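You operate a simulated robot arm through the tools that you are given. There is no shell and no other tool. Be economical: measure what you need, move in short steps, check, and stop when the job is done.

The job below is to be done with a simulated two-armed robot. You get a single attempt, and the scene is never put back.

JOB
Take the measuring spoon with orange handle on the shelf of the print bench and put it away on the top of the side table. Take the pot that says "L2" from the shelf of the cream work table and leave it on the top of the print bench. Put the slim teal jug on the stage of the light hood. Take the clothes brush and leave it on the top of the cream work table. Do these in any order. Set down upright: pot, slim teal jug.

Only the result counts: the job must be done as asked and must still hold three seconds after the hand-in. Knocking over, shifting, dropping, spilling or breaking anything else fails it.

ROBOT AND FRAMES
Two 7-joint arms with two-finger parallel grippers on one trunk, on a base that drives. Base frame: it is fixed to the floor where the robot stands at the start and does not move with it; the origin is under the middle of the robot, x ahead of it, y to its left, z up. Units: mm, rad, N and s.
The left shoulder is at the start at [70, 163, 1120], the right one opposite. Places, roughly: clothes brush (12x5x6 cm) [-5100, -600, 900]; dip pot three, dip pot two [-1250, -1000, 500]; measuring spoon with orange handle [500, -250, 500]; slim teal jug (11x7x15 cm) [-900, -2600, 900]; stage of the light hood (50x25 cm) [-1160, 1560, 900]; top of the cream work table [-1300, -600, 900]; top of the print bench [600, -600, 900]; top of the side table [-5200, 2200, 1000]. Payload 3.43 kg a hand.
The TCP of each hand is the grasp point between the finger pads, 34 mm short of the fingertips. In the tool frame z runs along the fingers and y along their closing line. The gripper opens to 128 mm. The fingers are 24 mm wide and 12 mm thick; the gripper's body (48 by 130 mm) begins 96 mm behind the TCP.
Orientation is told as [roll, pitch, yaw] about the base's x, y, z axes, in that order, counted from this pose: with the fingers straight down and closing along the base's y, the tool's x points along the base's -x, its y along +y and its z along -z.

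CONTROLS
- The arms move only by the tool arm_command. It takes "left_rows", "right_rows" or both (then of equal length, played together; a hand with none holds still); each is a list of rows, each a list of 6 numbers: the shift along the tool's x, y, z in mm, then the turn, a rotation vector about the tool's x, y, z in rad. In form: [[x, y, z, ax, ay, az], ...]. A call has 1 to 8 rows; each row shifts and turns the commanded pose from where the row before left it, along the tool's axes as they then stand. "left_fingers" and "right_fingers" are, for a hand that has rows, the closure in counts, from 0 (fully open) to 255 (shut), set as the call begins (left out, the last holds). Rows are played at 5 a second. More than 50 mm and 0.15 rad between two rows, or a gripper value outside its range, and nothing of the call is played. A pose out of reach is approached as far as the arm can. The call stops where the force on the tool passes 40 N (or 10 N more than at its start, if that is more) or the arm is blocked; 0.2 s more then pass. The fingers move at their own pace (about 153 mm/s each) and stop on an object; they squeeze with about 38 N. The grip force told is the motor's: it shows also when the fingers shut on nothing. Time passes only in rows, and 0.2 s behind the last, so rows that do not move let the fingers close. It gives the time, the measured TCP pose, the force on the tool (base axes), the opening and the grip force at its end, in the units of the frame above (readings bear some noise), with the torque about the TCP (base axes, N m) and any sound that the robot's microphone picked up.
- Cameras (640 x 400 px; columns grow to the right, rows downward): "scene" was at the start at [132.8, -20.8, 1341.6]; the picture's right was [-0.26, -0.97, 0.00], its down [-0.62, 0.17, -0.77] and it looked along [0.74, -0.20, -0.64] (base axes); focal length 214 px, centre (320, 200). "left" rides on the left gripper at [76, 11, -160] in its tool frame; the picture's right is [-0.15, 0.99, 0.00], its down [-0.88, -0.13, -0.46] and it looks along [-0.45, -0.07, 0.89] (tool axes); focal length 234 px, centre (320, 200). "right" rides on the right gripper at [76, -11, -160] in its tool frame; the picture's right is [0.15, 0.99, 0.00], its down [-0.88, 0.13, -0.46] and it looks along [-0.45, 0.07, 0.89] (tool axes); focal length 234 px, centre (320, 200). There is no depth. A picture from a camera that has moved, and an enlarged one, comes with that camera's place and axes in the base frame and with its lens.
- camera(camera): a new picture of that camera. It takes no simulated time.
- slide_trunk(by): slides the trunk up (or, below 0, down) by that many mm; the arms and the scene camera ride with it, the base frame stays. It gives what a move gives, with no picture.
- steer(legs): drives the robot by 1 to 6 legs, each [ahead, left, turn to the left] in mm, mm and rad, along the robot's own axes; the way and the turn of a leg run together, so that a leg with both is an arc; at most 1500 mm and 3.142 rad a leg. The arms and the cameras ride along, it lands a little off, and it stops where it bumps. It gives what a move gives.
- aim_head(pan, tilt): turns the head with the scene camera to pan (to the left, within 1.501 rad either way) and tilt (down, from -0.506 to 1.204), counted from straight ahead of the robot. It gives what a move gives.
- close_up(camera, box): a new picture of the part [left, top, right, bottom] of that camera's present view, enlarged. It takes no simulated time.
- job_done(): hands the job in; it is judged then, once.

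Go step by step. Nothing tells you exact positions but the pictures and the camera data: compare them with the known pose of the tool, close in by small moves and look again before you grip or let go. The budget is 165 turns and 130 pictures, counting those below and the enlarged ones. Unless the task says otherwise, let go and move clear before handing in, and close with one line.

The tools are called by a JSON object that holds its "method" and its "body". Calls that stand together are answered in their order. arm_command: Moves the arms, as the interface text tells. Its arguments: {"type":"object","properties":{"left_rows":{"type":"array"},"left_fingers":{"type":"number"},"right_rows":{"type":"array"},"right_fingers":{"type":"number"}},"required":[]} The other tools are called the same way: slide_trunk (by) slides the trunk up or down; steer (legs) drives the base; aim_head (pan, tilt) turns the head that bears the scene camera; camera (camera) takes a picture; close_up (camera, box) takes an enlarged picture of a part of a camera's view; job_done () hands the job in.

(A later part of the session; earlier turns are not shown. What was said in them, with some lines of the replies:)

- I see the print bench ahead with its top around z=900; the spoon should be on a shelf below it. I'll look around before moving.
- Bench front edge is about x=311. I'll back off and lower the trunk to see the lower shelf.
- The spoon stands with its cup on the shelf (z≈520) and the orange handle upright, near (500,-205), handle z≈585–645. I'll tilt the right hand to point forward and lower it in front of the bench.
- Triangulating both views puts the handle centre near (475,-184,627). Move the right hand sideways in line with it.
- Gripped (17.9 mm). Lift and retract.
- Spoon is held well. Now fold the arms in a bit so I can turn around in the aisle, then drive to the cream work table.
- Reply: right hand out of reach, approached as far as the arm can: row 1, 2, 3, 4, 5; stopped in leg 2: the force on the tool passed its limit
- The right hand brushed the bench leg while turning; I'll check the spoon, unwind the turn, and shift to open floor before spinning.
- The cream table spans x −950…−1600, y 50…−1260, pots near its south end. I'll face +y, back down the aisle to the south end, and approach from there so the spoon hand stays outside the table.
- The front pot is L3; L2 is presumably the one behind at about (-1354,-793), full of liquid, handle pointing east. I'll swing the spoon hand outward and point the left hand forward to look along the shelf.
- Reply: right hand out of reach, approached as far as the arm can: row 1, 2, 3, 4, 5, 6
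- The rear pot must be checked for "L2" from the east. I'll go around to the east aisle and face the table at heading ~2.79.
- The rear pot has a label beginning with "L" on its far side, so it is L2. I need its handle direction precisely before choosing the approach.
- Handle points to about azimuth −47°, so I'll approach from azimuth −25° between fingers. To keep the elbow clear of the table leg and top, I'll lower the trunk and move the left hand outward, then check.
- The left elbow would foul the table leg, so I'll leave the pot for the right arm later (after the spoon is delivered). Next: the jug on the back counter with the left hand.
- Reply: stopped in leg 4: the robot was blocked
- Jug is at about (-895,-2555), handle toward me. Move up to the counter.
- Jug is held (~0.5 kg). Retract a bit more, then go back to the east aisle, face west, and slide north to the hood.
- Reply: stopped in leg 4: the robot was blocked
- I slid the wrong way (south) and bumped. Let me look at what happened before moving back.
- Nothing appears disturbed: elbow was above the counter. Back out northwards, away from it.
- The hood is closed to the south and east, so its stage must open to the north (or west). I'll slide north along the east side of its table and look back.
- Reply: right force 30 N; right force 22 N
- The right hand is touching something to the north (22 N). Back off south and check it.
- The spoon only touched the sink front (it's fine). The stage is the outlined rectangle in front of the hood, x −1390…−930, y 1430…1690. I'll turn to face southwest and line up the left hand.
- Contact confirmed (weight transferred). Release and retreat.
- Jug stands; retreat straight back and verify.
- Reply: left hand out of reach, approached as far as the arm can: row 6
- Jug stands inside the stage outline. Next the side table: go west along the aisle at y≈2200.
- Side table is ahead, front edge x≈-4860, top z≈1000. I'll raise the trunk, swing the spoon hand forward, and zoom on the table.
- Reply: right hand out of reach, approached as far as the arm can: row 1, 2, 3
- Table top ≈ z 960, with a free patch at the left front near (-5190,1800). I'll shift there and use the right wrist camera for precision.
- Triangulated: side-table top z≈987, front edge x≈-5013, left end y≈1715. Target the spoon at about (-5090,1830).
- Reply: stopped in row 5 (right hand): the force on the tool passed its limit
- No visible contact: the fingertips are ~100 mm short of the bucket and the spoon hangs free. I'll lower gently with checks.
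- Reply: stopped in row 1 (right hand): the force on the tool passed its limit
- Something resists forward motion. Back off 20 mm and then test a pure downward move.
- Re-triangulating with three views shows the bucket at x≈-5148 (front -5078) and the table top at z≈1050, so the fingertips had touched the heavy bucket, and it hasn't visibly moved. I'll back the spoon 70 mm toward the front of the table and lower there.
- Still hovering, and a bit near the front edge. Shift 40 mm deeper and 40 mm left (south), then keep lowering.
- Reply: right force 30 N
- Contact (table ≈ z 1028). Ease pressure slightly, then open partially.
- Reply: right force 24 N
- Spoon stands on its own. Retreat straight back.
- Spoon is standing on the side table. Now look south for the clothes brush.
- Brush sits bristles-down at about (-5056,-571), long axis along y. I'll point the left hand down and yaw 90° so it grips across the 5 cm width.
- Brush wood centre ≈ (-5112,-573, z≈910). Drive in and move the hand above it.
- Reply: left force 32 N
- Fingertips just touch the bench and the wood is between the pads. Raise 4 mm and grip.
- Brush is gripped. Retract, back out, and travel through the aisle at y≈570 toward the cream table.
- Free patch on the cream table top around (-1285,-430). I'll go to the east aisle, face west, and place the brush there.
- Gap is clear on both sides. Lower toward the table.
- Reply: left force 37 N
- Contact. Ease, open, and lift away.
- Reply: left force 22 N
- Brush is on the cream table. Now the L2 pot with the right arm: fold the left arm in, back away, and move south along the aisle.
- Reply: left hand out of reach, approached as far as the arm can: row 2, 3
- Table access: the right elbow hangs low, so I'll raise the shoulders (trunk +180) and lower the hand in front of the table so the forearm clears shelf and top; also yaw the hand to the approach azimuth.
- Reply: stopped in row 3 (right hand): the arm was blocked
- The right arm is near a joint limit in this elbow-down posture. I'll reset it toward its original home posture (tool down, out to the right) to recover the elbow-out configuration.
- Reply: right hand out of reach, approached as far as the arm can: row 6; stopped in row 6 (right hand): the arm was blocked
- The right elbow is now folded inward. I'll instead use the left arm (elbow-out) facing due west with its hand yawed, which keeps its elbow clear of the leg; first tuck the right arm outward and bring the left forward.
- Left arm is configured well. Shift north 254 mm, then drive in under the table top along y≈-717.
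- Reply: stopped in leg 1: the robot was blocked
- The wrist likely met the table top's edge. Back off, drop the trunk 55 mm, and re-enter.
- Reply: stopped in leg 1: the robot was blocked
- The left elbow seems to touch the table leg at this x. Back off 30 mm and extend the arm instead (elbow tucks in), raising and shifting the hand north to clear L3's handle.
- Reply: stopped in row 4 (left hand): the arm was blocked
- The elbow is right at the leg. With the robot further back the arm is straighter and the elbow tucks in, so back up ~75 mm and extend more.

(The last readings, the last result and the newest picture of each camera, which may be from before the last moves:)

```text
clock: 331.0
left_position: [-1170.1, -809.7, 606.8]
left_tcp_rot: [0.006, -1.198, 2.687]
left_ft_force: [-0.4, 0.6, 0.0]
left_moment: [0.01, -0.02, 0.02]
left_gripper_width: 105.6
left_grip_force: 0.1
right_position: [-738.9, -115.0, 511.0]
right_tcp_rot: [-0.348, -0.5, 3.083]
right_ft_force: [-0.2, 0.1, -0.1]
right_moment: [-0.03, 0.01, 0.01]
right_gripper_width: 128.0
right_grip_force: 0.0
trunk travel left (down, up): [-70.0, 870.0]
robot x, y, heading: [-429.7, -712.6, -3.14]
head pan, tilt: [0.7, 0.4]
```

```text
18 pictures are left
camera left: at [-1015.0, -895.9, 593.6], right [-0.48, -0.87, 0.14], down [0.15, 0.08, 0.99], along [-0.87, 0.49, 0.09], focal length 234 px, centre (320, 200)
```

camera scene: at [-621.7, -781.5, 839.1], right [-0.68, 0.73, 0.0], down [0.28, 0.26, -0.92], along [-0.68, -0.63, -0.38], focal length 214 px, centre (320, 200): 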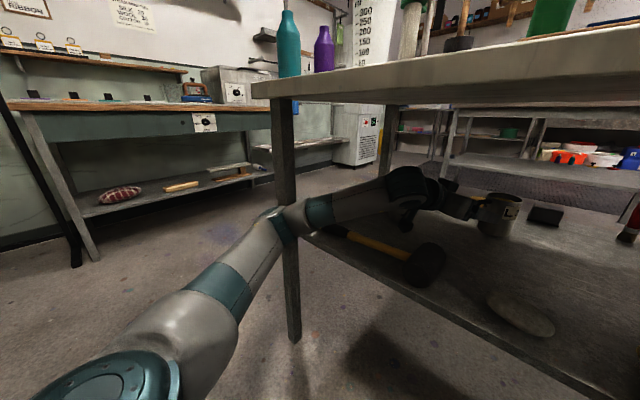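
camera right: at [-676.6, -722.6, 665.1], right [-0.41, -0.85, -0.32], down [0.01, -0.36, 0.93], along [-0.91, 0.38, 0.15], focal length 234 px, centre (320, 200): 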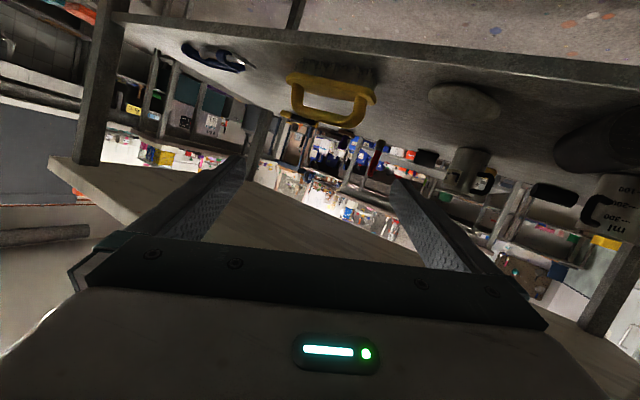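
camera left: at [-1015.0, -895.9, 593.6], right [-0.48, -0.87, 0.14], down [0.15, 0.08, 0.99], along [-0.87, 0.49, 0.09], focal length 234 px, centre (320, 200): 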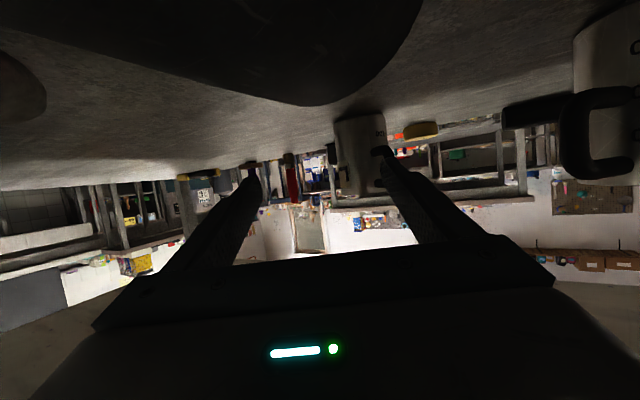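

{"method": "arm_command", "body": {"left_rows": [[-12.7, 29, 32.6, 0, 0, 0], [-12.7, 29, 32.6, 0, 0, 0], [-3.7, 0, 37.2, 0, 0, 0]]}}

{"method": "camera", "body": {"camera": "left"}}

```text
clock: 331.8
left_position: [-1290.3, -815.8, 595.9]
left_tcp_rot: [0.006, -1.197, 2.689]
left_ft_force: [0.2, -0.5, -0.1]
left_moment: [-0.01, -0.01, -0.03]
left_gripper_width: 105.3
left_grip_force: 0.0
right_position: [-738.5, -115.5, 511.3]
right_tcp_rot: [-0.347, -0.5, 3.086]
right_ft_force: [1.2, -0.9, 0.4]
right_moment: [0.02, 0.0, 0.01]
right_gripper_width: 128.1
right_grip_force: 0.1
trunk travel left (down, up): [-70.0, 870.0]
robot x, y, heading: [-427.2, -713.3, -3.141]
head pan, tilt: [0.7, 0.4]
```

```text
17 pictures are left
camera left: at [-1136.4, -902.4, 582.2], right [-0.48, -0.87, 0.14], down [0.15, 0.08, 0.99], along [-0.87, 0.49, 0.1], focal length 234 px, centre (320, 200)
```

left: 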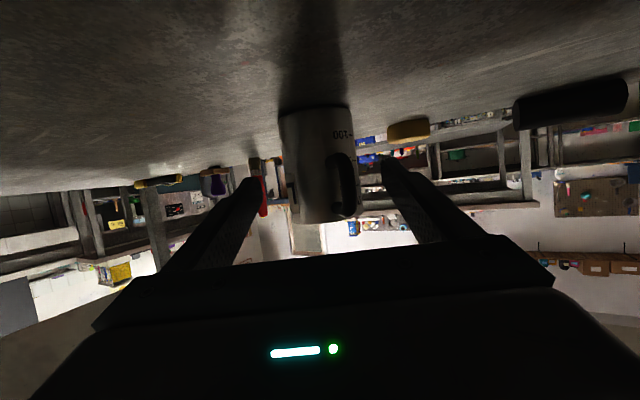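

{"method": "arm_command", "body": {"left_rows": [[-4.6, 0, 36.8, 0, 0, 0], [-4.6, 0, 36.8, 0, 0, 0], [0, 0, 0, 0, 0, 0]]}}

{"method": "camera", "body": {"camera": "left"}}

```text
clock: 332.6
left_position: [-1356.0, -785.3, 577.1]
left_tcp_rot: [0.008, -1.197, 2.688]
left_ft_force: [0.1, 0.0, -0.7]
left_moment: [0.03, 0.0, 0.01]
left_gripper_width: 105.6
left_grip_force: 0.1
right_position: [-738.7, -114.6, 510.3]
right_tcp_rot: [-0.347, -0.503, 3.085]
right_ft_force: [-0.2, -0.6, -0.1]
right_moment: [0.0, 0.01, 0.01]
right_gripper_width: 128.2
right_grip_force: 0.0
trunk travel left (down, up): [-70.0, 870.0]
robot x, y, heading: [-426.6, -715.6, -3.141]
head pan, tilt: [0.7, 0.4]
```

```text
16 pictures are left
camera left: at [-1200.8, -871.4, 562.9], right [-0.48, -0.87, 0.14], down [0.15, 0.08, 0.99], along [-0.87, 0.49, 0.09], focal length 234 px, centre (320, 200)
```

left: 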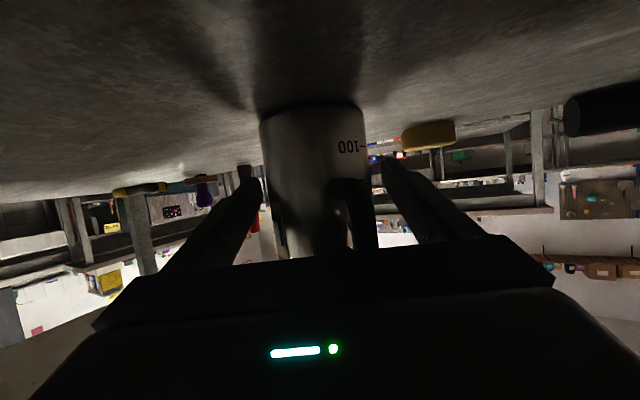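

{"method": "arm_command", "body": {"left_rows": [[0, -5, 0, 0.075, 0, 0.029], [0, 0, 0, 0, 0, 0]]}}

{"method": "arm_command", "body": {"left_rows": [[0, 0, 0, 0, 0, 0], [0, 0, 0, 0, 0, 0], [0, 0, 0, 0, 0, 0]], "left_fingers": 255}}

{"method": "camera", "body": {"camera": "left"}}

```text
clock: 333.2
left_position: [-1353.5, -780.7, 575.8]
left_tcp_rot: [0.004, -1.196, 2.608]
left_ft_force: [0.1, 0.3, 0.7]
left_moment: [-0.01, 0.01, 0.0]
left_gripper_width: 105.5
left_grip_force: 0.0
right_position: [-740.4, -114.9, 510.7]
right_tcp_rot: [-0.347, -0.502, 3.085]
right_ft_force: [0.8, -0.3, 0.3]
right_moment: [-0.02, 0.0, -0.02]
right_gripper_width: 128.2
right_grip_force: 0.0
trunk travel left (down, up): [-70.0, 870.0]
robot x, y, heading: [-429.5, -717.7, -3.141]
head pan, tilt: [0.7, 0.4]
```

```text
clock: 334.0
left_position: [-1353.9, -780.6, 576.6]
left_tcp_rot: [0.006, -1.195, 2.609]
left_ft_force: [1.0, -2.2, -0.3]
left_moment: [0.02, -0.16, -0.1]
left_gripper_width: 73.5
left_grip_force: 38.5
right_position: [-739.1, -116.9, 510.7]
right_tcp_rot: [-0.347, -0.5, 3.087]
right_ft_force: [0.6, -0.4, 0.4]
right_moment: [0.0, -0.02, -0.01]
right_gripper_width: 127.7
right_grip_force: 0.1
trunk travel left (down, up): [-70.0, 870.0]
robot x, y, heading: [-431.1, -718.3, -3.142]
head pan, tilt: [0.7, 0.4]
```

```text
15 pictures are left
camera left: at [-1205.7, -879.6, 563.1], right [-0.54, -0.83, 0.14], down [0.15, 0.06, 0.99], along [-0.82, 0.56, 0.09], focal length 234 px, centre (320, 200)
```

left: 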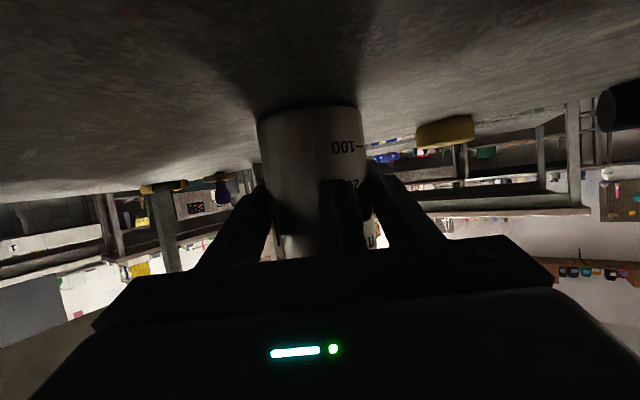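

Gripped. Lift 60 mm gently.

{"method": "arm_command", "body": {"left_rows": [[-9.3, 0, -3.6, 0, 0, 0], [-14, 0, -5.4, 0, 0, 0], [-16, 0, -6.3, 0, 0, 0], [-16, 0, -6.3, 0, 0, 0], [0, 0, 0, 0, 0, 0]]}}

{"method": "camera", "body": {"camera": "left"}}

```text
clock: 335.2
left_position: [-1351.9, -780.1, 636.0]
left_tcp_rot: [0.003, -1.195, 2.609]
left_ft_force: [-0.1, 0.8, -4.9]
left_moment: [0.02, 0.01, -0.02]
left_gripper_width: 73.7
left_grip_force: 38.4
right_position: [-739.3, -115.2, 510.8]
right_tcp_rot: [-0.347, -0.498, 3.084]
right_ft_force: [0.4, 0.4, -0.2]
right_moment: [-0.01, -0.03, -0.01]
right_gripper_width: 127.9
right_grip_force: 0.0
trunk travel left (down, up): [-70.0, 870.0]
robot x, y, heading: [-429.5, -716.3, -3.139]
head pan, tilt: [0.7, 0.4]
```

```text
14 pictures are left
camera left: at [-1204.9, -878.4, 623.5], right [-0.54, -0.83, 0.14], down [0.15, 0.06, 0.99], along [-0.82, 0.56, 0.09], focal length 234 px, centre (320, 200)
```

left: 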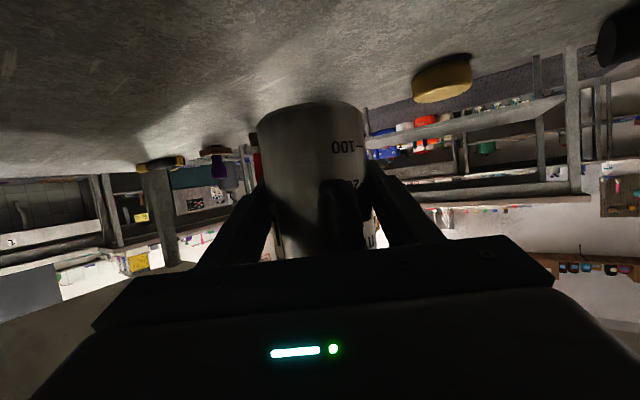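

Pot is held (~0.5 kg). Back straight out, slightly north to clear the mallet.

{"method": "steer", "body": {"legs": [[-120, -50, 0], [-240, 0, 0]]}}

{"method": "arm_command", "body": {"left_rows": [[10, 15, -25, 0, 0, 0], [10, 15, -25, 0, 0, 0], [10, 15, -25, 0, 0, 0], [10, 15, -25, 0, 0, 0], [10, 15, -25, 0, 0, 0], [10, 15, -25, 0, 0, 0]]}}

{"method": "camera", "body": {"camera": "left"}}

```text
clock: 337.8
left_position: [-990.5, -732.8, 637.1]
left_tcp_rot: [0.005, -1.196, 2.61]
left_ft_force: [-0.1, 0.4, -5.8]
left_moment: [0.06, 0.05, 0.0]
left_gripper_width: 73.6
left_grip_force: 37.7
right_position: [-378.6, -64.8, 510.8]
right_tcp_rot: [-0.348, -0.5, 3.086]
right_ft_force: [-1.4, 0.4, 0.7]
right_moment: [0.01, -0.03, 0.03]
right_gripper_width: 128.2
right_grip_force: 0.0
trunk travel left (down, up): [-70.0, 870.0]
robot x, y, heading: [-67.4, -668.2, -3.137]
head pan, tilt: [0.7, 0.4]
```

```text
clock: 339.2
left_position: [-897.5, -889.6, 637.3]
left_tcp_rot: [0.006, -1.196, 2.61]
left_ft_force: [0.7, 0.6, -4.7]
left_moment: [0.02, 0.06, 0.02]
left_gripper_width: 73.5
left_grip_force: 38.4
right_position: [-377.3, -65.4, 510.6]
right_tcp_rot: [-0.347, -0.498, 3.086]
right_ft_force: [0.0, 0.0, 0.1]
right_moment: [0.03, -0.01, -0.03]
right_gripper_width: 127.9
right_grip_force: 0.0
trunk travel left (down, up): [-70.0, 870.0]
robot x, y, heading: [-65.4, -664.3, -3.142]
head pan, tilt: [0.7, 0.4]
```

```text
13 pictures are left
camera left: at [-749.6, -988.8, 624.2], right [-0.54, -0.83, 0.14], down [0.15, 0.06, 0.99], along [-0.82, 0.56, 0.09], focal length 234 px, centre (320, 200)
```

left: 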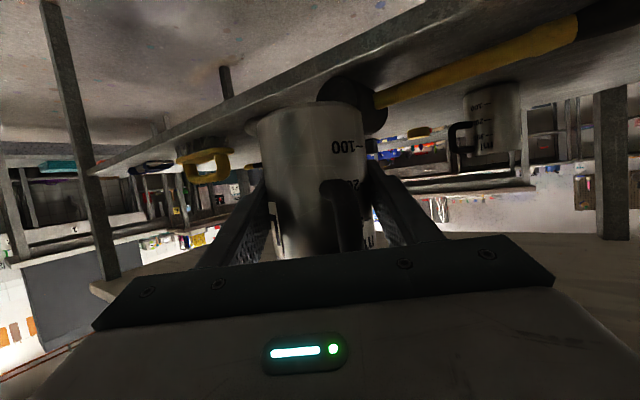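

{"method": "arm_command", "body": {"left_rows": [[9.4, -15, -24.2, 0, 0, 0], [9.4, -15, -24.2, 0, 0, 0]]}}

{"method": "slide_trunk", "body": {"by": 300}}

{"method": "slide_trunk", "body": {"by": 220}}

{"method": "steer", "body": {"legs": [[240, 0, 0], [0, 0, 1.3], [0, 0, 1.3]]}}

{"method": "aim_head", "body": {"pan": 0.2, "tilt": 0.6}}

{"method": "camera", "body": {"camera": "scene"}}

```text
clock: 339.8
left_position: [-835.3, -890.6, 637.4]
left_tcp_rot: [0.006, -1.196, 2.609]
left_ft_force: [0.2, 0.1, -6.2]
left_moment: [0.0, 0.04, -0.02]
left_gripper_width: 73.4
left_grip_force: 38.4
right_position: [-378.3, -67.2, 512.2]
right_tcp_rot: [-0.347, -0.498, 3.086]
right_ft_force: [0.3, -0.1, -0.7]
right_moment: [0.02, 0.03, 0.01]
right_gripper_width: 127.9
right_grip_force: 0.2
trunk travel left (down, up): [-70.0, 870.0]
robot x, y, heading: [-68.6, -667.9, -3.138]
head pan, tilt: [0.7, 0.4]
```

```text
clock: 342.8
left_position: [-837.1, -890.7, 936.7]
left_tcp_rot: [0.004, -1.195, 2.611]
left_ft_force: [-0.7, 0.0, -4.8]
left_moment: [0.06, 0.07, 0.01]
left_gripper_width: 73.8
left_grip_force: 38.1
right_position: [-379.1, -66.4, 810.6]
right_tcp_rot: [-0.348, -0.501, 3.087]
right_ft_force: [-1.3, -0.7, -0.3]
right_moment: [0.0, 0.02, -0.01]
right_gripper_width: 128.0
right_grip_force: 0.0
trunk travel left (down, up): [-370.0, 570.0]
robot x, y, heading: [-70.6, -665.4, -3.139]
head pan, tilt: [0.7, 0.4]
```

```text
clock: 345.2
left_position: [-836.5, -891.1, 1156.9]
left_tcp_rot: [0.003, -1.195, 2.611]
left_ft_force: [0.6, -0.1, -4.9]
left_moment: [0.02, 0.04, -0.01]
left_gripper_width: 73.7
left_grip_force: 38.1
right_position: [-378.7, -66.5, 1031.7]
right_tcp_rot: [-0.346, -0.5, 3.086]
right_ft_force: [0.0, -0.5, 0.0]
right_moment: [-0.01, 0.0, 0.02]
right_gripper_width: 128.2
right_grip_force: 0.0
trunk travel left (down, up): [-590.0, 350.0]
robot x, y, heading: [-67.7, -665.6, -3.14]
head pan, tilt: [0.7, 0.4]
```

```text
clock: 353.3
left_position: [452.0, -914.2, 1157.2]
left_tcp_rot: [0.003, -1.196, -1.129]
left_ft_force: [-0.2, 0.7, -5.5]
left_moment: [-0.05, 0.0, 0.0]
left_gripper_width: 73.7
left_grip_force: 38.2
right_position: [-390.3, -1338.9, 1031.0]
right_tcp_rot: [-0.345, -0.497, -0.653]
right_ft_force: [-0.2, -0.2, -0.6]
right_moment: [0.02, -0.01, 0.02]
right_gripper_width: 127.9
right_grip_force: 0.1
trunk travel left (down, up): [-590.0, 350.0]
robot x, y, heading: [-302.1, -670.5, -0.596]
head pan, tilt: [0.7, 0.4]
```

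```text
clock: 354.2
left_position: [450.8, -913.6, 1156.6]
left_tcp_rot: [0.003, -1.196, -1.126]
left_ft_force: [-0.5, -0.1, -5.5]
left_moment: [-0.05, -0.03, 0.03]
left_gripper_width: 73.6
left_grip_force: 37.7
right_position: [-390.3, -1339.6, 1030.6]
right_tcp_rot: [-0.347, -0.501, -0.654]
right_ft_force: [-1.0, 0.5, 0.9]
right_moment: [-0.01, -0.03, -0.01]
right_gripper_width: 128.0
right_grip_force: 0.1
trunk travel left (down, up): [-590.0, 350.0]
robot x, y, heading: [-308.9, -671.0, -0.597]
head pan, tilt: [0.201, 0.6]
```

```text
12 pictures are left
camera scene: at [-184.9, -728.9, 1339.9], right [-0.38, -0.92, 0.0], down [-0.52, 0.22, -0.82], along [0.76, -0.32, -0.57], focal length 214 px, centre (320, 200)
```

scene: 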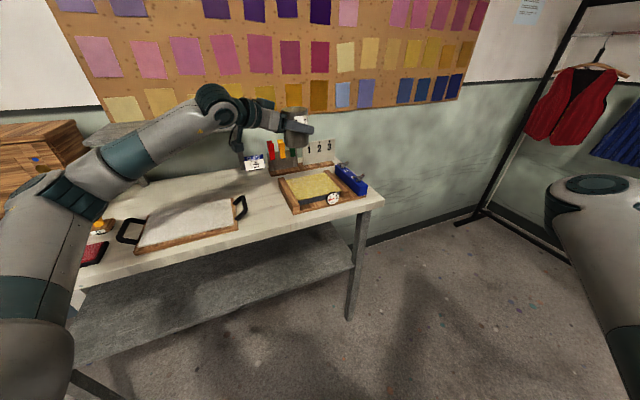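

{"method": "close_up", "body": {"camera": "scene", "box": [70, 130, 390, 300]}}

```text
2.00 times, centred on (230, 215) of scene
camera zoom: at [-184.9, -728.9, 1339.9], right [-0.38, -0.92, 0.0], down [-0.52, 0.22, -0.82], along [0.76, -0.32, -0.57], focal length 429 px, centre (500, 170)
```

zoom: 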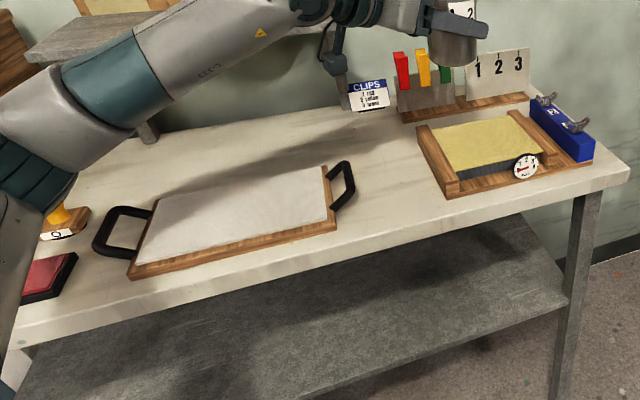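

A clear spot on the bench lies between the screen board and the yellow tray, about (400,-790). I'll reposition so the left hand comes in pointing due east there, high above the items.

{"method": "steer", "body": {"legs": [[528, -487, 0], [0, 0, 1.127]]}}

{"method": "aim_head", "body": {"pan": 0.3, "tilt": 0.6}}

{"method": "camera", "body": {"camera": "scene"}}

{"method": "camera", "body": {"camera": "left"}}

```text
clock: 360.9
left_position: [402.1, -791.2, 1157.7]
left_tcp_rot: [0.003, -1.195, -0.004]
left_ft_force: [-1.2, -0.4, -6.3]
left_moment: [0.0, -0.04, 0.01]
left_gripper_width: 73.6
left_grip_force: 38.6
right_position: [420.7, -1734.2, 1031.2]
right_tcp_rot: [-0.348, -0.499, 0.473]
right_ft_force: [-0.4, 0.2, 0.3]
right_moment: [0.02, 0.01, -0.02]
right_gripper_width: 128.2
right_grip_force: 0.0
trunk travel left (down, up): [-590.0, 350.0]
robot x, y, heading: [-149.7, -1371.0, 0.531]
head pan, tilt: [0.201, 0.6]
```

```text
clock: 361.6
left_position: [399.7, -791.0, 1156.0]
left_tcp_rot: [0.003, -1.194, -0.003]
left_ft_force: [1.1, 0.2, -6.4]
left_moment: [0.01, -0.05, 0.0]
left_gripper_width: 73.8
left_grip_force: 37.6
right_position: [420.2, -1734.9, 1030.6]
right_tcp_rot: [-0.348, -0.498, 0.473]
right_ft_force: [-0.3, -0.2, 0.0]
right_moment: [-0.02, 0.0, -0.05]
right_gripper_width: 128.0
right_grip_force: 0.1
trunk travel left (down, up): [-590.0, 350.0]
robot x, y, heading: [-147.9, -1373.9, 0.529]
head pan, tilt: [0.3, 0.6]
```

```text
10 pictures are left
camera scene: at [-45.9, -1278.8, 1339.9], right [0.74, -0.68, 0.0], down [-0.38, -0.42, -0.82], along [0.56, 0.61, -0.57], focal length 214 px, centre (320, 200)
```

scene: 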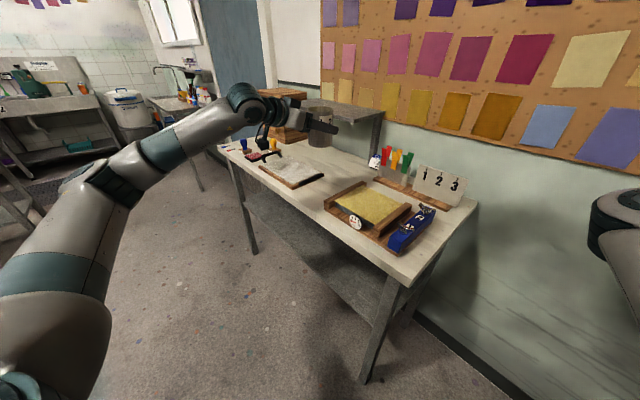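

```text
9 pictures are left
camera left: at [225.2, -780.9, 1143.2], right [0.05, 0.99, 0.14], down [-0.1, -0.13, 0.99], along [0.99, -0.07, 0.09], focal length 234 px, centre (320, 200)
```

left: 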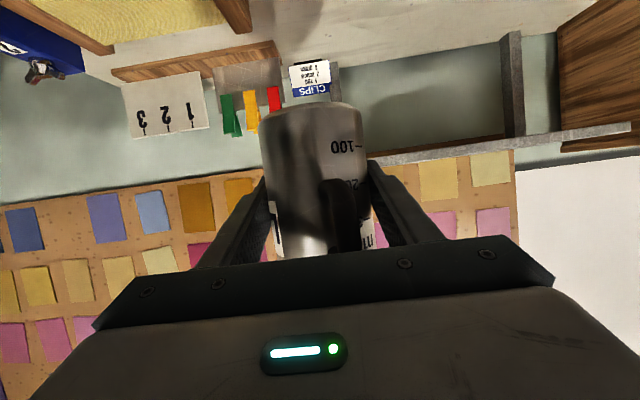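

Aligned at (400,-791). Lower with the trunk 150 mm, then check.

{"method": "slide_trunk", "body": {"by": -150}}

{"method": "camera", "body": {"camera": "left"}}

{"method": "close_up", "body": {"camera": "scene", "box": [230, 50, 430, 175]}}

```text
clock: 363.4
left_position: [400.1, -792.3, 1007.2]
left_tcp_rot: [0.003, -1.196, -0.003]
left_ft_force: [-1.0, -0.3, -6.0]
left_moment: [-0.02, -0.02, 0.02]
left_gripper_width: 73.8
left_grip_force: 38.0
right_position: [420.7, -1734.8, 880.7]
right_tcp_rot: [-0.348, -0.5, 0.473]
right_ft_force: [0.8, 0.6, 1.0]
right_moment: [-0.06, 0.03, -0.01]
right_gripper_width: 128.1
right_grip_force: 0.1
trunk travel left (down, up): [-440.0, 500.0]
robot x, y, heading: [-149.7, -1373.3, 0.526]
head pan, tilt: [0.3, 0.6]
```

```text
8 pictures are left
camera left: at [224.9, -781.1, 993.7], right [0.05, 0.99, 0.14], down [-0.1, -0.13, 0.99], along [0.99, -0.07, 0.09], focal length 234 px, centre (320, 200)
```

left: 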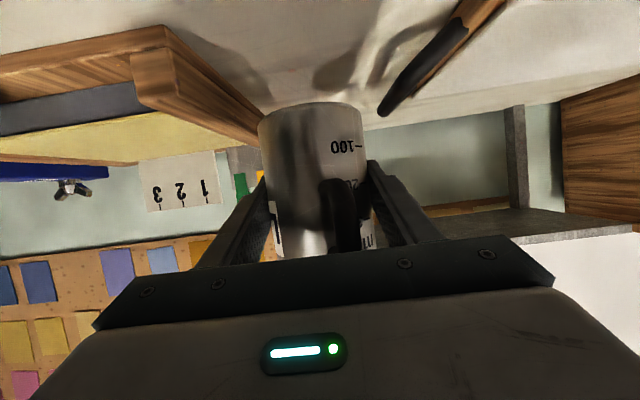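

```text
3.20 times, centred on (330, 112) of scene
camera zoom: at [-46.2, -1279.1, 1190.0], right [0.74, -0.68, 0.0], down [-0.38, -0.42, -0.82], along [0.56, 0.61, -0.57], focal length 686 px, centre (288, 480)
```

zoom: 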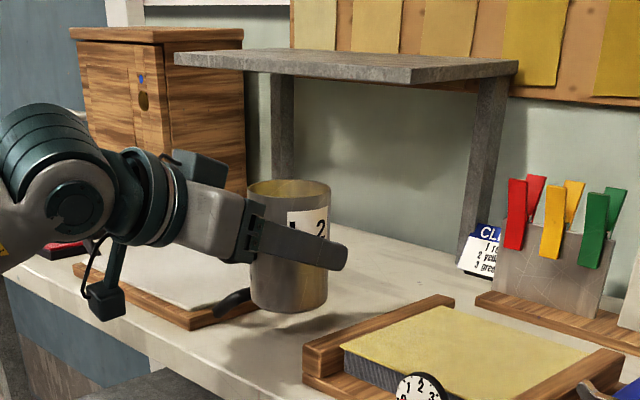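

L2 label confirmed. Shift slightly to (385,-781) for finger clearance, then lower.

{"method": "arm_command", "body": {"left_rows": [[5.4, 11, -14, 0, 0, 0], [14, 0, 5.4, 0, 0, 0], [14, 0, 5.4, 0, 0, 0], [0, 0, 0, 0, 0, 0]]}}

{"method": "arm_command", "body": {"left_rows": [[4.66, 0, 1.81, 0, 0, 0], [4.66, 0, 1.81, 0, 0, 0], [0, 0, 0, 0, 0, 0]]}}

```text
clock: 364.4
left_position: [385.7, -781.7, 977.4]
left_tcp_rot: [0.006, -1.195, -0.004]
left_ft_force: [0.1, -0.6, -5.3]
left_moment: [-0.06, -0.06, -0.03]
left_gripper_width: 73.2
left_grip_force: 38.1
right_position: [420.6, -1735.8, 881.2]
right_tcp_rot: [-0.347, -0.499, 0.473]
right_ft_force: [0.5, 0.0, 0.1]
right_moment: [0.04, 0.03, 0.01]
right_gripper_width: 128.0
right_grip_force: 0.0
trunk travel left (down, up): [-440.0, 500.0]
robot x, y, heading: [-151.4, -1369.5, 0.528]
head pan, tilt: [0.3, 0.6]
```

```text
clock: 365.2
left_position: [385.7, -780.9, 966.1]
left_tcp_rot: [0.003, -1.196, -0.003]
left_ft_force: [0.9, 0.1, -5.9]
left_moment: [-0.01, -0.07, -0.04]
left_gripper_width: 73.5
left_grip_force: 38.0
right_position: [420.4, -1735.2, 880.9]
right_tcp_rot: [-0.347, -0.5, 0.473]
right_ft_force: [0.4, -0.1, 0.5]
right_moment: [0.02, -0.02, 0.02]
right_gripper_width: 127.8
right_grip_force: 0.1
trunk travel left (down, up): [-440.0, 500.0]
robot x, y, heading: [-150.5, -1373.2, 0.526]
head pan, tilt: [0.3, 0.6]
```

{"method": "arm_command", "body": {"left_rows": [[3.7, 0, 1.45, 0, 0, 0], [0, 0, 0, 0, 0, 0]]}}

{"method": "close_up", "body": {"camera": "scene", "box": [270, 90, 390, 180]}}

```text
clock: 365.8
left_position: [384.9, -781.7, 963.2]
left_tcp_rot: [0.002, -1.195, -0.003]
left_ft_force: [0.8, 0.2, -4.4]
left_moment: [-0.03, 0.0, -0.01]
left_gripper_width: 73.3
left_grip_force: 37.8
right_position: [421.4, -1734.4, 880.0]
right_tcp_rot: [-0.348, -0.499, 0.472]
right_ft_force: [-0.1, -0.3, 0.6]
right_moment: [0.01, 0.03, 0.04]
right_gripper_width: 128.0
right_grip_force: 0.0
trunk travel left (down, up): [-440.0, 500.0]
robot x, y, heading: [-152.0, -1370.5, 0.526]
head pan, tilt: [0.3, 0.6]
```

```text
4.44 times, centred on (330, 135) of scene
camera zoom: at [-46.1, -1279.0, 1189.9], right [0.74, -0.68, 0.0], down [-0.38, -0.42, -0.82], along [0.56, 0.61, -0.57], focal length 953 px, centre (276, 489)
```

zoom: 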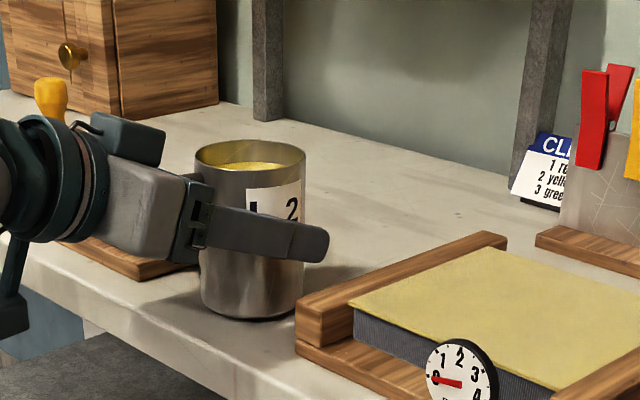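

{"method": "arm_command", "body": {"left_rows": [[2.8, 0, 1.1, 0, 0, 0], [0, 0, 0, 0, 0, 0]]}}

{"method": "arm_command", "body": {"left_rows": [[1.9, 0, 0.7, 0, 0, 0], [0, 0, 0, 0, 0, 0]]}}

```text
clock: 366.4
left_position: [384.6, -779.8, 959.5]
left_tcp_rot: [0.006, -1.193, -0.002]
left_ft_force: [0.0, -0.1, -5.5]
left_moment: [0.03, -0.05, 0.01]
left_gripper_width: 73.4
left_grip_force: 37.4
right_position: [421.5, -1734.2, 880.6]
right_tcp_rot: [-0.348, -0.499, 0.475]
right_ft_force: [-0.2, 0.8, 0.6]
right_moment: [0.01, 0.0, -0.01]
right_gripper_width: 127.9
right_grip_force: 0.1
trunk travel left (down, up): [-440.0, 500.0]
robot x, y, heading: [-149.8, -1370.9, 0.533]
head pan, tilt: [0.3, 0.6]
```

```text
clock: 367.0
left_position: [385.8, -780.6, 957.2]
left_tcp_rot: [0.003, -1.197, -0.004]
left_ft_force: [0.0, 0.3, -5.8]
left_moment: [0.04, -0.02, 0.03]
left_gripper_width: 73.2
left_grip_force: 37.5
right_position: [420.5, -1734.4, 880.0]
right_tcp_rot: [-0.346, -0.499, 0.474]
right_ft_force: [-0.2, -0.1, 0.3]
right_moment: [0.0, -0.01, 0.03]
right_gripper_width: 128.2
right_grip_force: 0.0
trunk travel left (down, up): [-440.0, 500.0]
robot x, y, heading: [-147.3, -1372.5, 0.531]
head pan, tilt: [0.3, 0.6]
```

{"method": "arm_command", "body": {"left_rows": [[2.8, 0, 1.1, 0, 0, 0], [0, 0, 0, 0, 0, 0]]}}

{"method": "arm_command", "body": {"left_rows": [[2.8, 0, 1.1, 0, 0, 0], [0, 0, 0, 0, 0, 0]]}}

```text
clock: 367.6
left_position: [386.1, -781.8, 956.7]
left_tcp_rot: [0.006, -1.199, -0.006]
left_ft_force: [1.8, 1.8, 4.7]
left_moment: [-0.11, 0.02, -0.01]
left_gripper_width: 73.3
left_grip_force: 38.2
right_position: [420.9, -1735.9, 880.2]
right_tcp_rot: [-0.346, -0.501, 0.473]
right_ft_force: [-0.2, -0.8, -1.5]
right_moment: [0.0, 0.01, 0.02]
right_gripper_width: 128.0
right_grip_force: 0.1
trunk travel left (down, up): [-440.0, 500.0]
robot x, y, heading: [-151.1, -1373.6, 0.53]
head pan, tilt: [0.3, 0.6]
```

```text
clock: 368.2
left_position: [383.5, -781.6, 957.0]
left_tcp_rot: [0.012, -1.204, -0.01]
left_ft_force: [8.5, 6.6, 20.6]
left_moment: [-0.16, 0.2, 0.0]
left_gripper_width: 73.4
left_grip_force: 38.0
right_position: [420.3, -1735.4, 880.3]
right_tcp_rot: [-0.346, -0.499, 0.472]
right_ft_force: [0.5, -0.2, 0.6]
right_moment: [0.02, -0.02, -0.02]
right_gripper_width: 128.3
right_grip_force: 0.1
trunk travel left (down, up): [-440.0, 500.0]
robot x, y, heading: [-149.8, -1371.0, 0.532]
head pan, tilt: [0.3, 0.6]
```

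Contact reached. Relieve slightly, then open a little (to ~92 mm).

{"method": "arm_command", "body": {"left_rows": [[-2.8, 0, -1.1, 0, 0, 0], [0, 0, 0, 0, 0, 0]]}}

{"method": "arm_command", "body": {"left_rows": [[0, 0, 0, 0, 0, 0], [0, 0, 0, 0, 0, 0]], "left_fingers": 75}}

{"method": "camera", "body": {"camera": "left"}}

```text
clock: 368.8
left_position: [385.9, -781.5, 957.1]
left_tcp_rot: [0.01, -1.197, -0.006]
left_ft_force: [7.6, 6.1, 18.8]
left_moment: [-0.26, 0.12, 0.02]
left_gripper_width: 73.5
left_grip_force: 38.2
right_position: [420.2, -1735.6, 880.6]
right_tcp_rot: [-0.346, -0.502, 0.472]
right_ft_force: [-0.5, 0.6, -0.6]
right_moment: [0.04, 0.0, 0.01]
right_gripper_width: 128.0
right_grip_force: 0.1
trunk travel left (down, up): [-440.0, 500.0]
robot x, y, heading: [-151.7, -1369.2, 0.529]
head pan, tilt: [0.3, 0.6]
```

```text
clock: 369.4
left_position: [385.2, -782.3, 955.1]
left_tcp_rot: [0.002, -1.193, -0.003]
left_ft_force: [-0.6, -1.2, -1.0]
left_moment: [-0.09, 0.04, -0.03]
left_gripper_width: 89.7
left_grip_force: 0.1
right_position: [419.6, -1735.3, 880.6]
right_tcp_rot: [-0.347, -0.499, 0.473]
right_ft_force: [0.2, 0.4, 0.7]
right_moment: [0.01, -0.04, -0.01]
right_gripper_width: 128.0
right_grip_force: 0.1
trunk travel left (down, up): [-440.0, 500.0]
robot x, y, heading: [-152.2, -1371.1, 0.528]
head pan, tilt: [0.3, 0.6]
```

```text
5 pictures are left
camera left: at [209.4, -770.4, 941.3], right [0.05, 0.99, 0.14], down [-0.1, -0.13, 0.99], along [0.99, -0.07, 0.09], focal length 234 px, centre (320, 200)
```

left: 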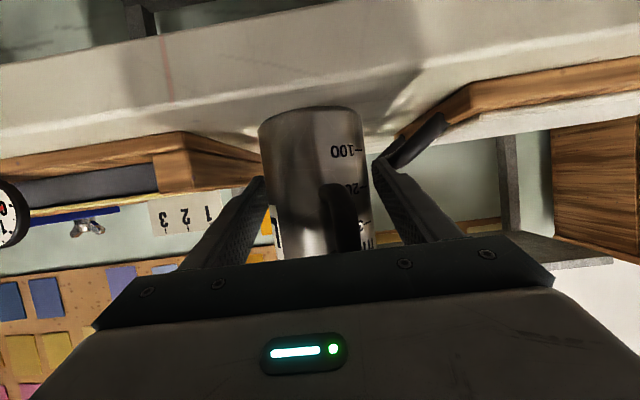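

Pot stands free. Retreat due west.

{"method": "arm_command", "body": {"left_rows": [[5.5, 0, -14, 0, 0, 0], [9.1, 0, -23.3, 0, 0, 0], [14.6, 0, -37.2, 0, 0, 0], [14.6, 0, -37.2, 0, 0, 0], [14.6, 0, -37.2, 0, 0, 0]]}}

{"method": "steer", "body": {"legs": [[-200, 0, 0]]}}

{"method": "close_up", "body": {"camera": "scene", "box": [220, 70, 460, 220]}}

```text
clock: 370.6
left_position: [224.3, -783.3, 956.3]
left_tcp_rot: [0.006, -1.197, -0.007]
left_ft_force: [-1.5, 0.1, 0.3]
left_moment: [0.01, -0.01, 0.0]
left_gripper_width: 90.3
left_grip_force: 0.0
right_position: [419.1, -1735.5, 880.9]
right_tcp_rot: [-0.347, -0.5, 0.473]
right_ft_force: [0.9, -1.2, 0.2]
right_moment: [0.02, 0.01, 0.0]
right_gripper_width: 128.0
right_grip_force: 0.1
trunk travel left (down, up): [-440.0, 500.0]
robot x, y, heading: [-151.1, -1374.3, 0.531]
head pan, tilt: [0.3, 0.6]
```

```text
clock: 372.2
left_position: [54.0, -884.4, 955.9]
left_tcp_rot: [0.007, -1.198, -0.006]
left_ft_force: [-1.1, -0.5, -0.3]
left_moment: [-0.01, 0.01, -0.01]
left_gripper_width: 90.3
left_grip_force: 0.1
right_position: [246.8, -1835.4, 881.0]
right_tcp_rot: [-0.348, -0.501, 0.471]
right_ft_force: [0.1, -0.4, 0.7]
right_moment: [0.02, 0.0, 0.01]
right_gripper_width: 128.1
right_grip_force: 0.0
trunk travel left (down, up): [-440.0, 500.0]
robot x, y, heading: [-322.7, -1471.7, 0.531]
head pan, tilt: [0.3, 0.6]
```

```text
2.67 times, centred on (340, 145) of scene
camera zoom: at [-219.4, -1380.7, 1190.2], right [0.74, -0.68, 0.0], down [-0.38, -0.42, -0.83], along [0.56, 0.61, -0.56], focal length 572 px, centre (267, 347)
```

zoom: 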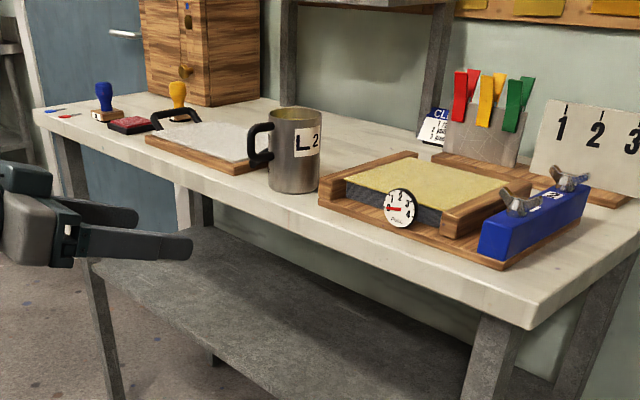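

The L2 pot stands upright on the print bench and every hand is clear. The jug, spoon and brush were each seen standing where they belong after release, so I'm handing the job in.

{"method": "job_done", "body": {}}

```text
The job is handed in.
```

I handed the job in with all four items placed: the spoon on the side table, the L2 pot upright on the print bench, the slim teal jug upright on the hood's stage, and the clothes brush on the cream work table. Along the way the robot bumped a white bucket on the side table and some furniture; in the pictures I took, nothing else looked out of place.
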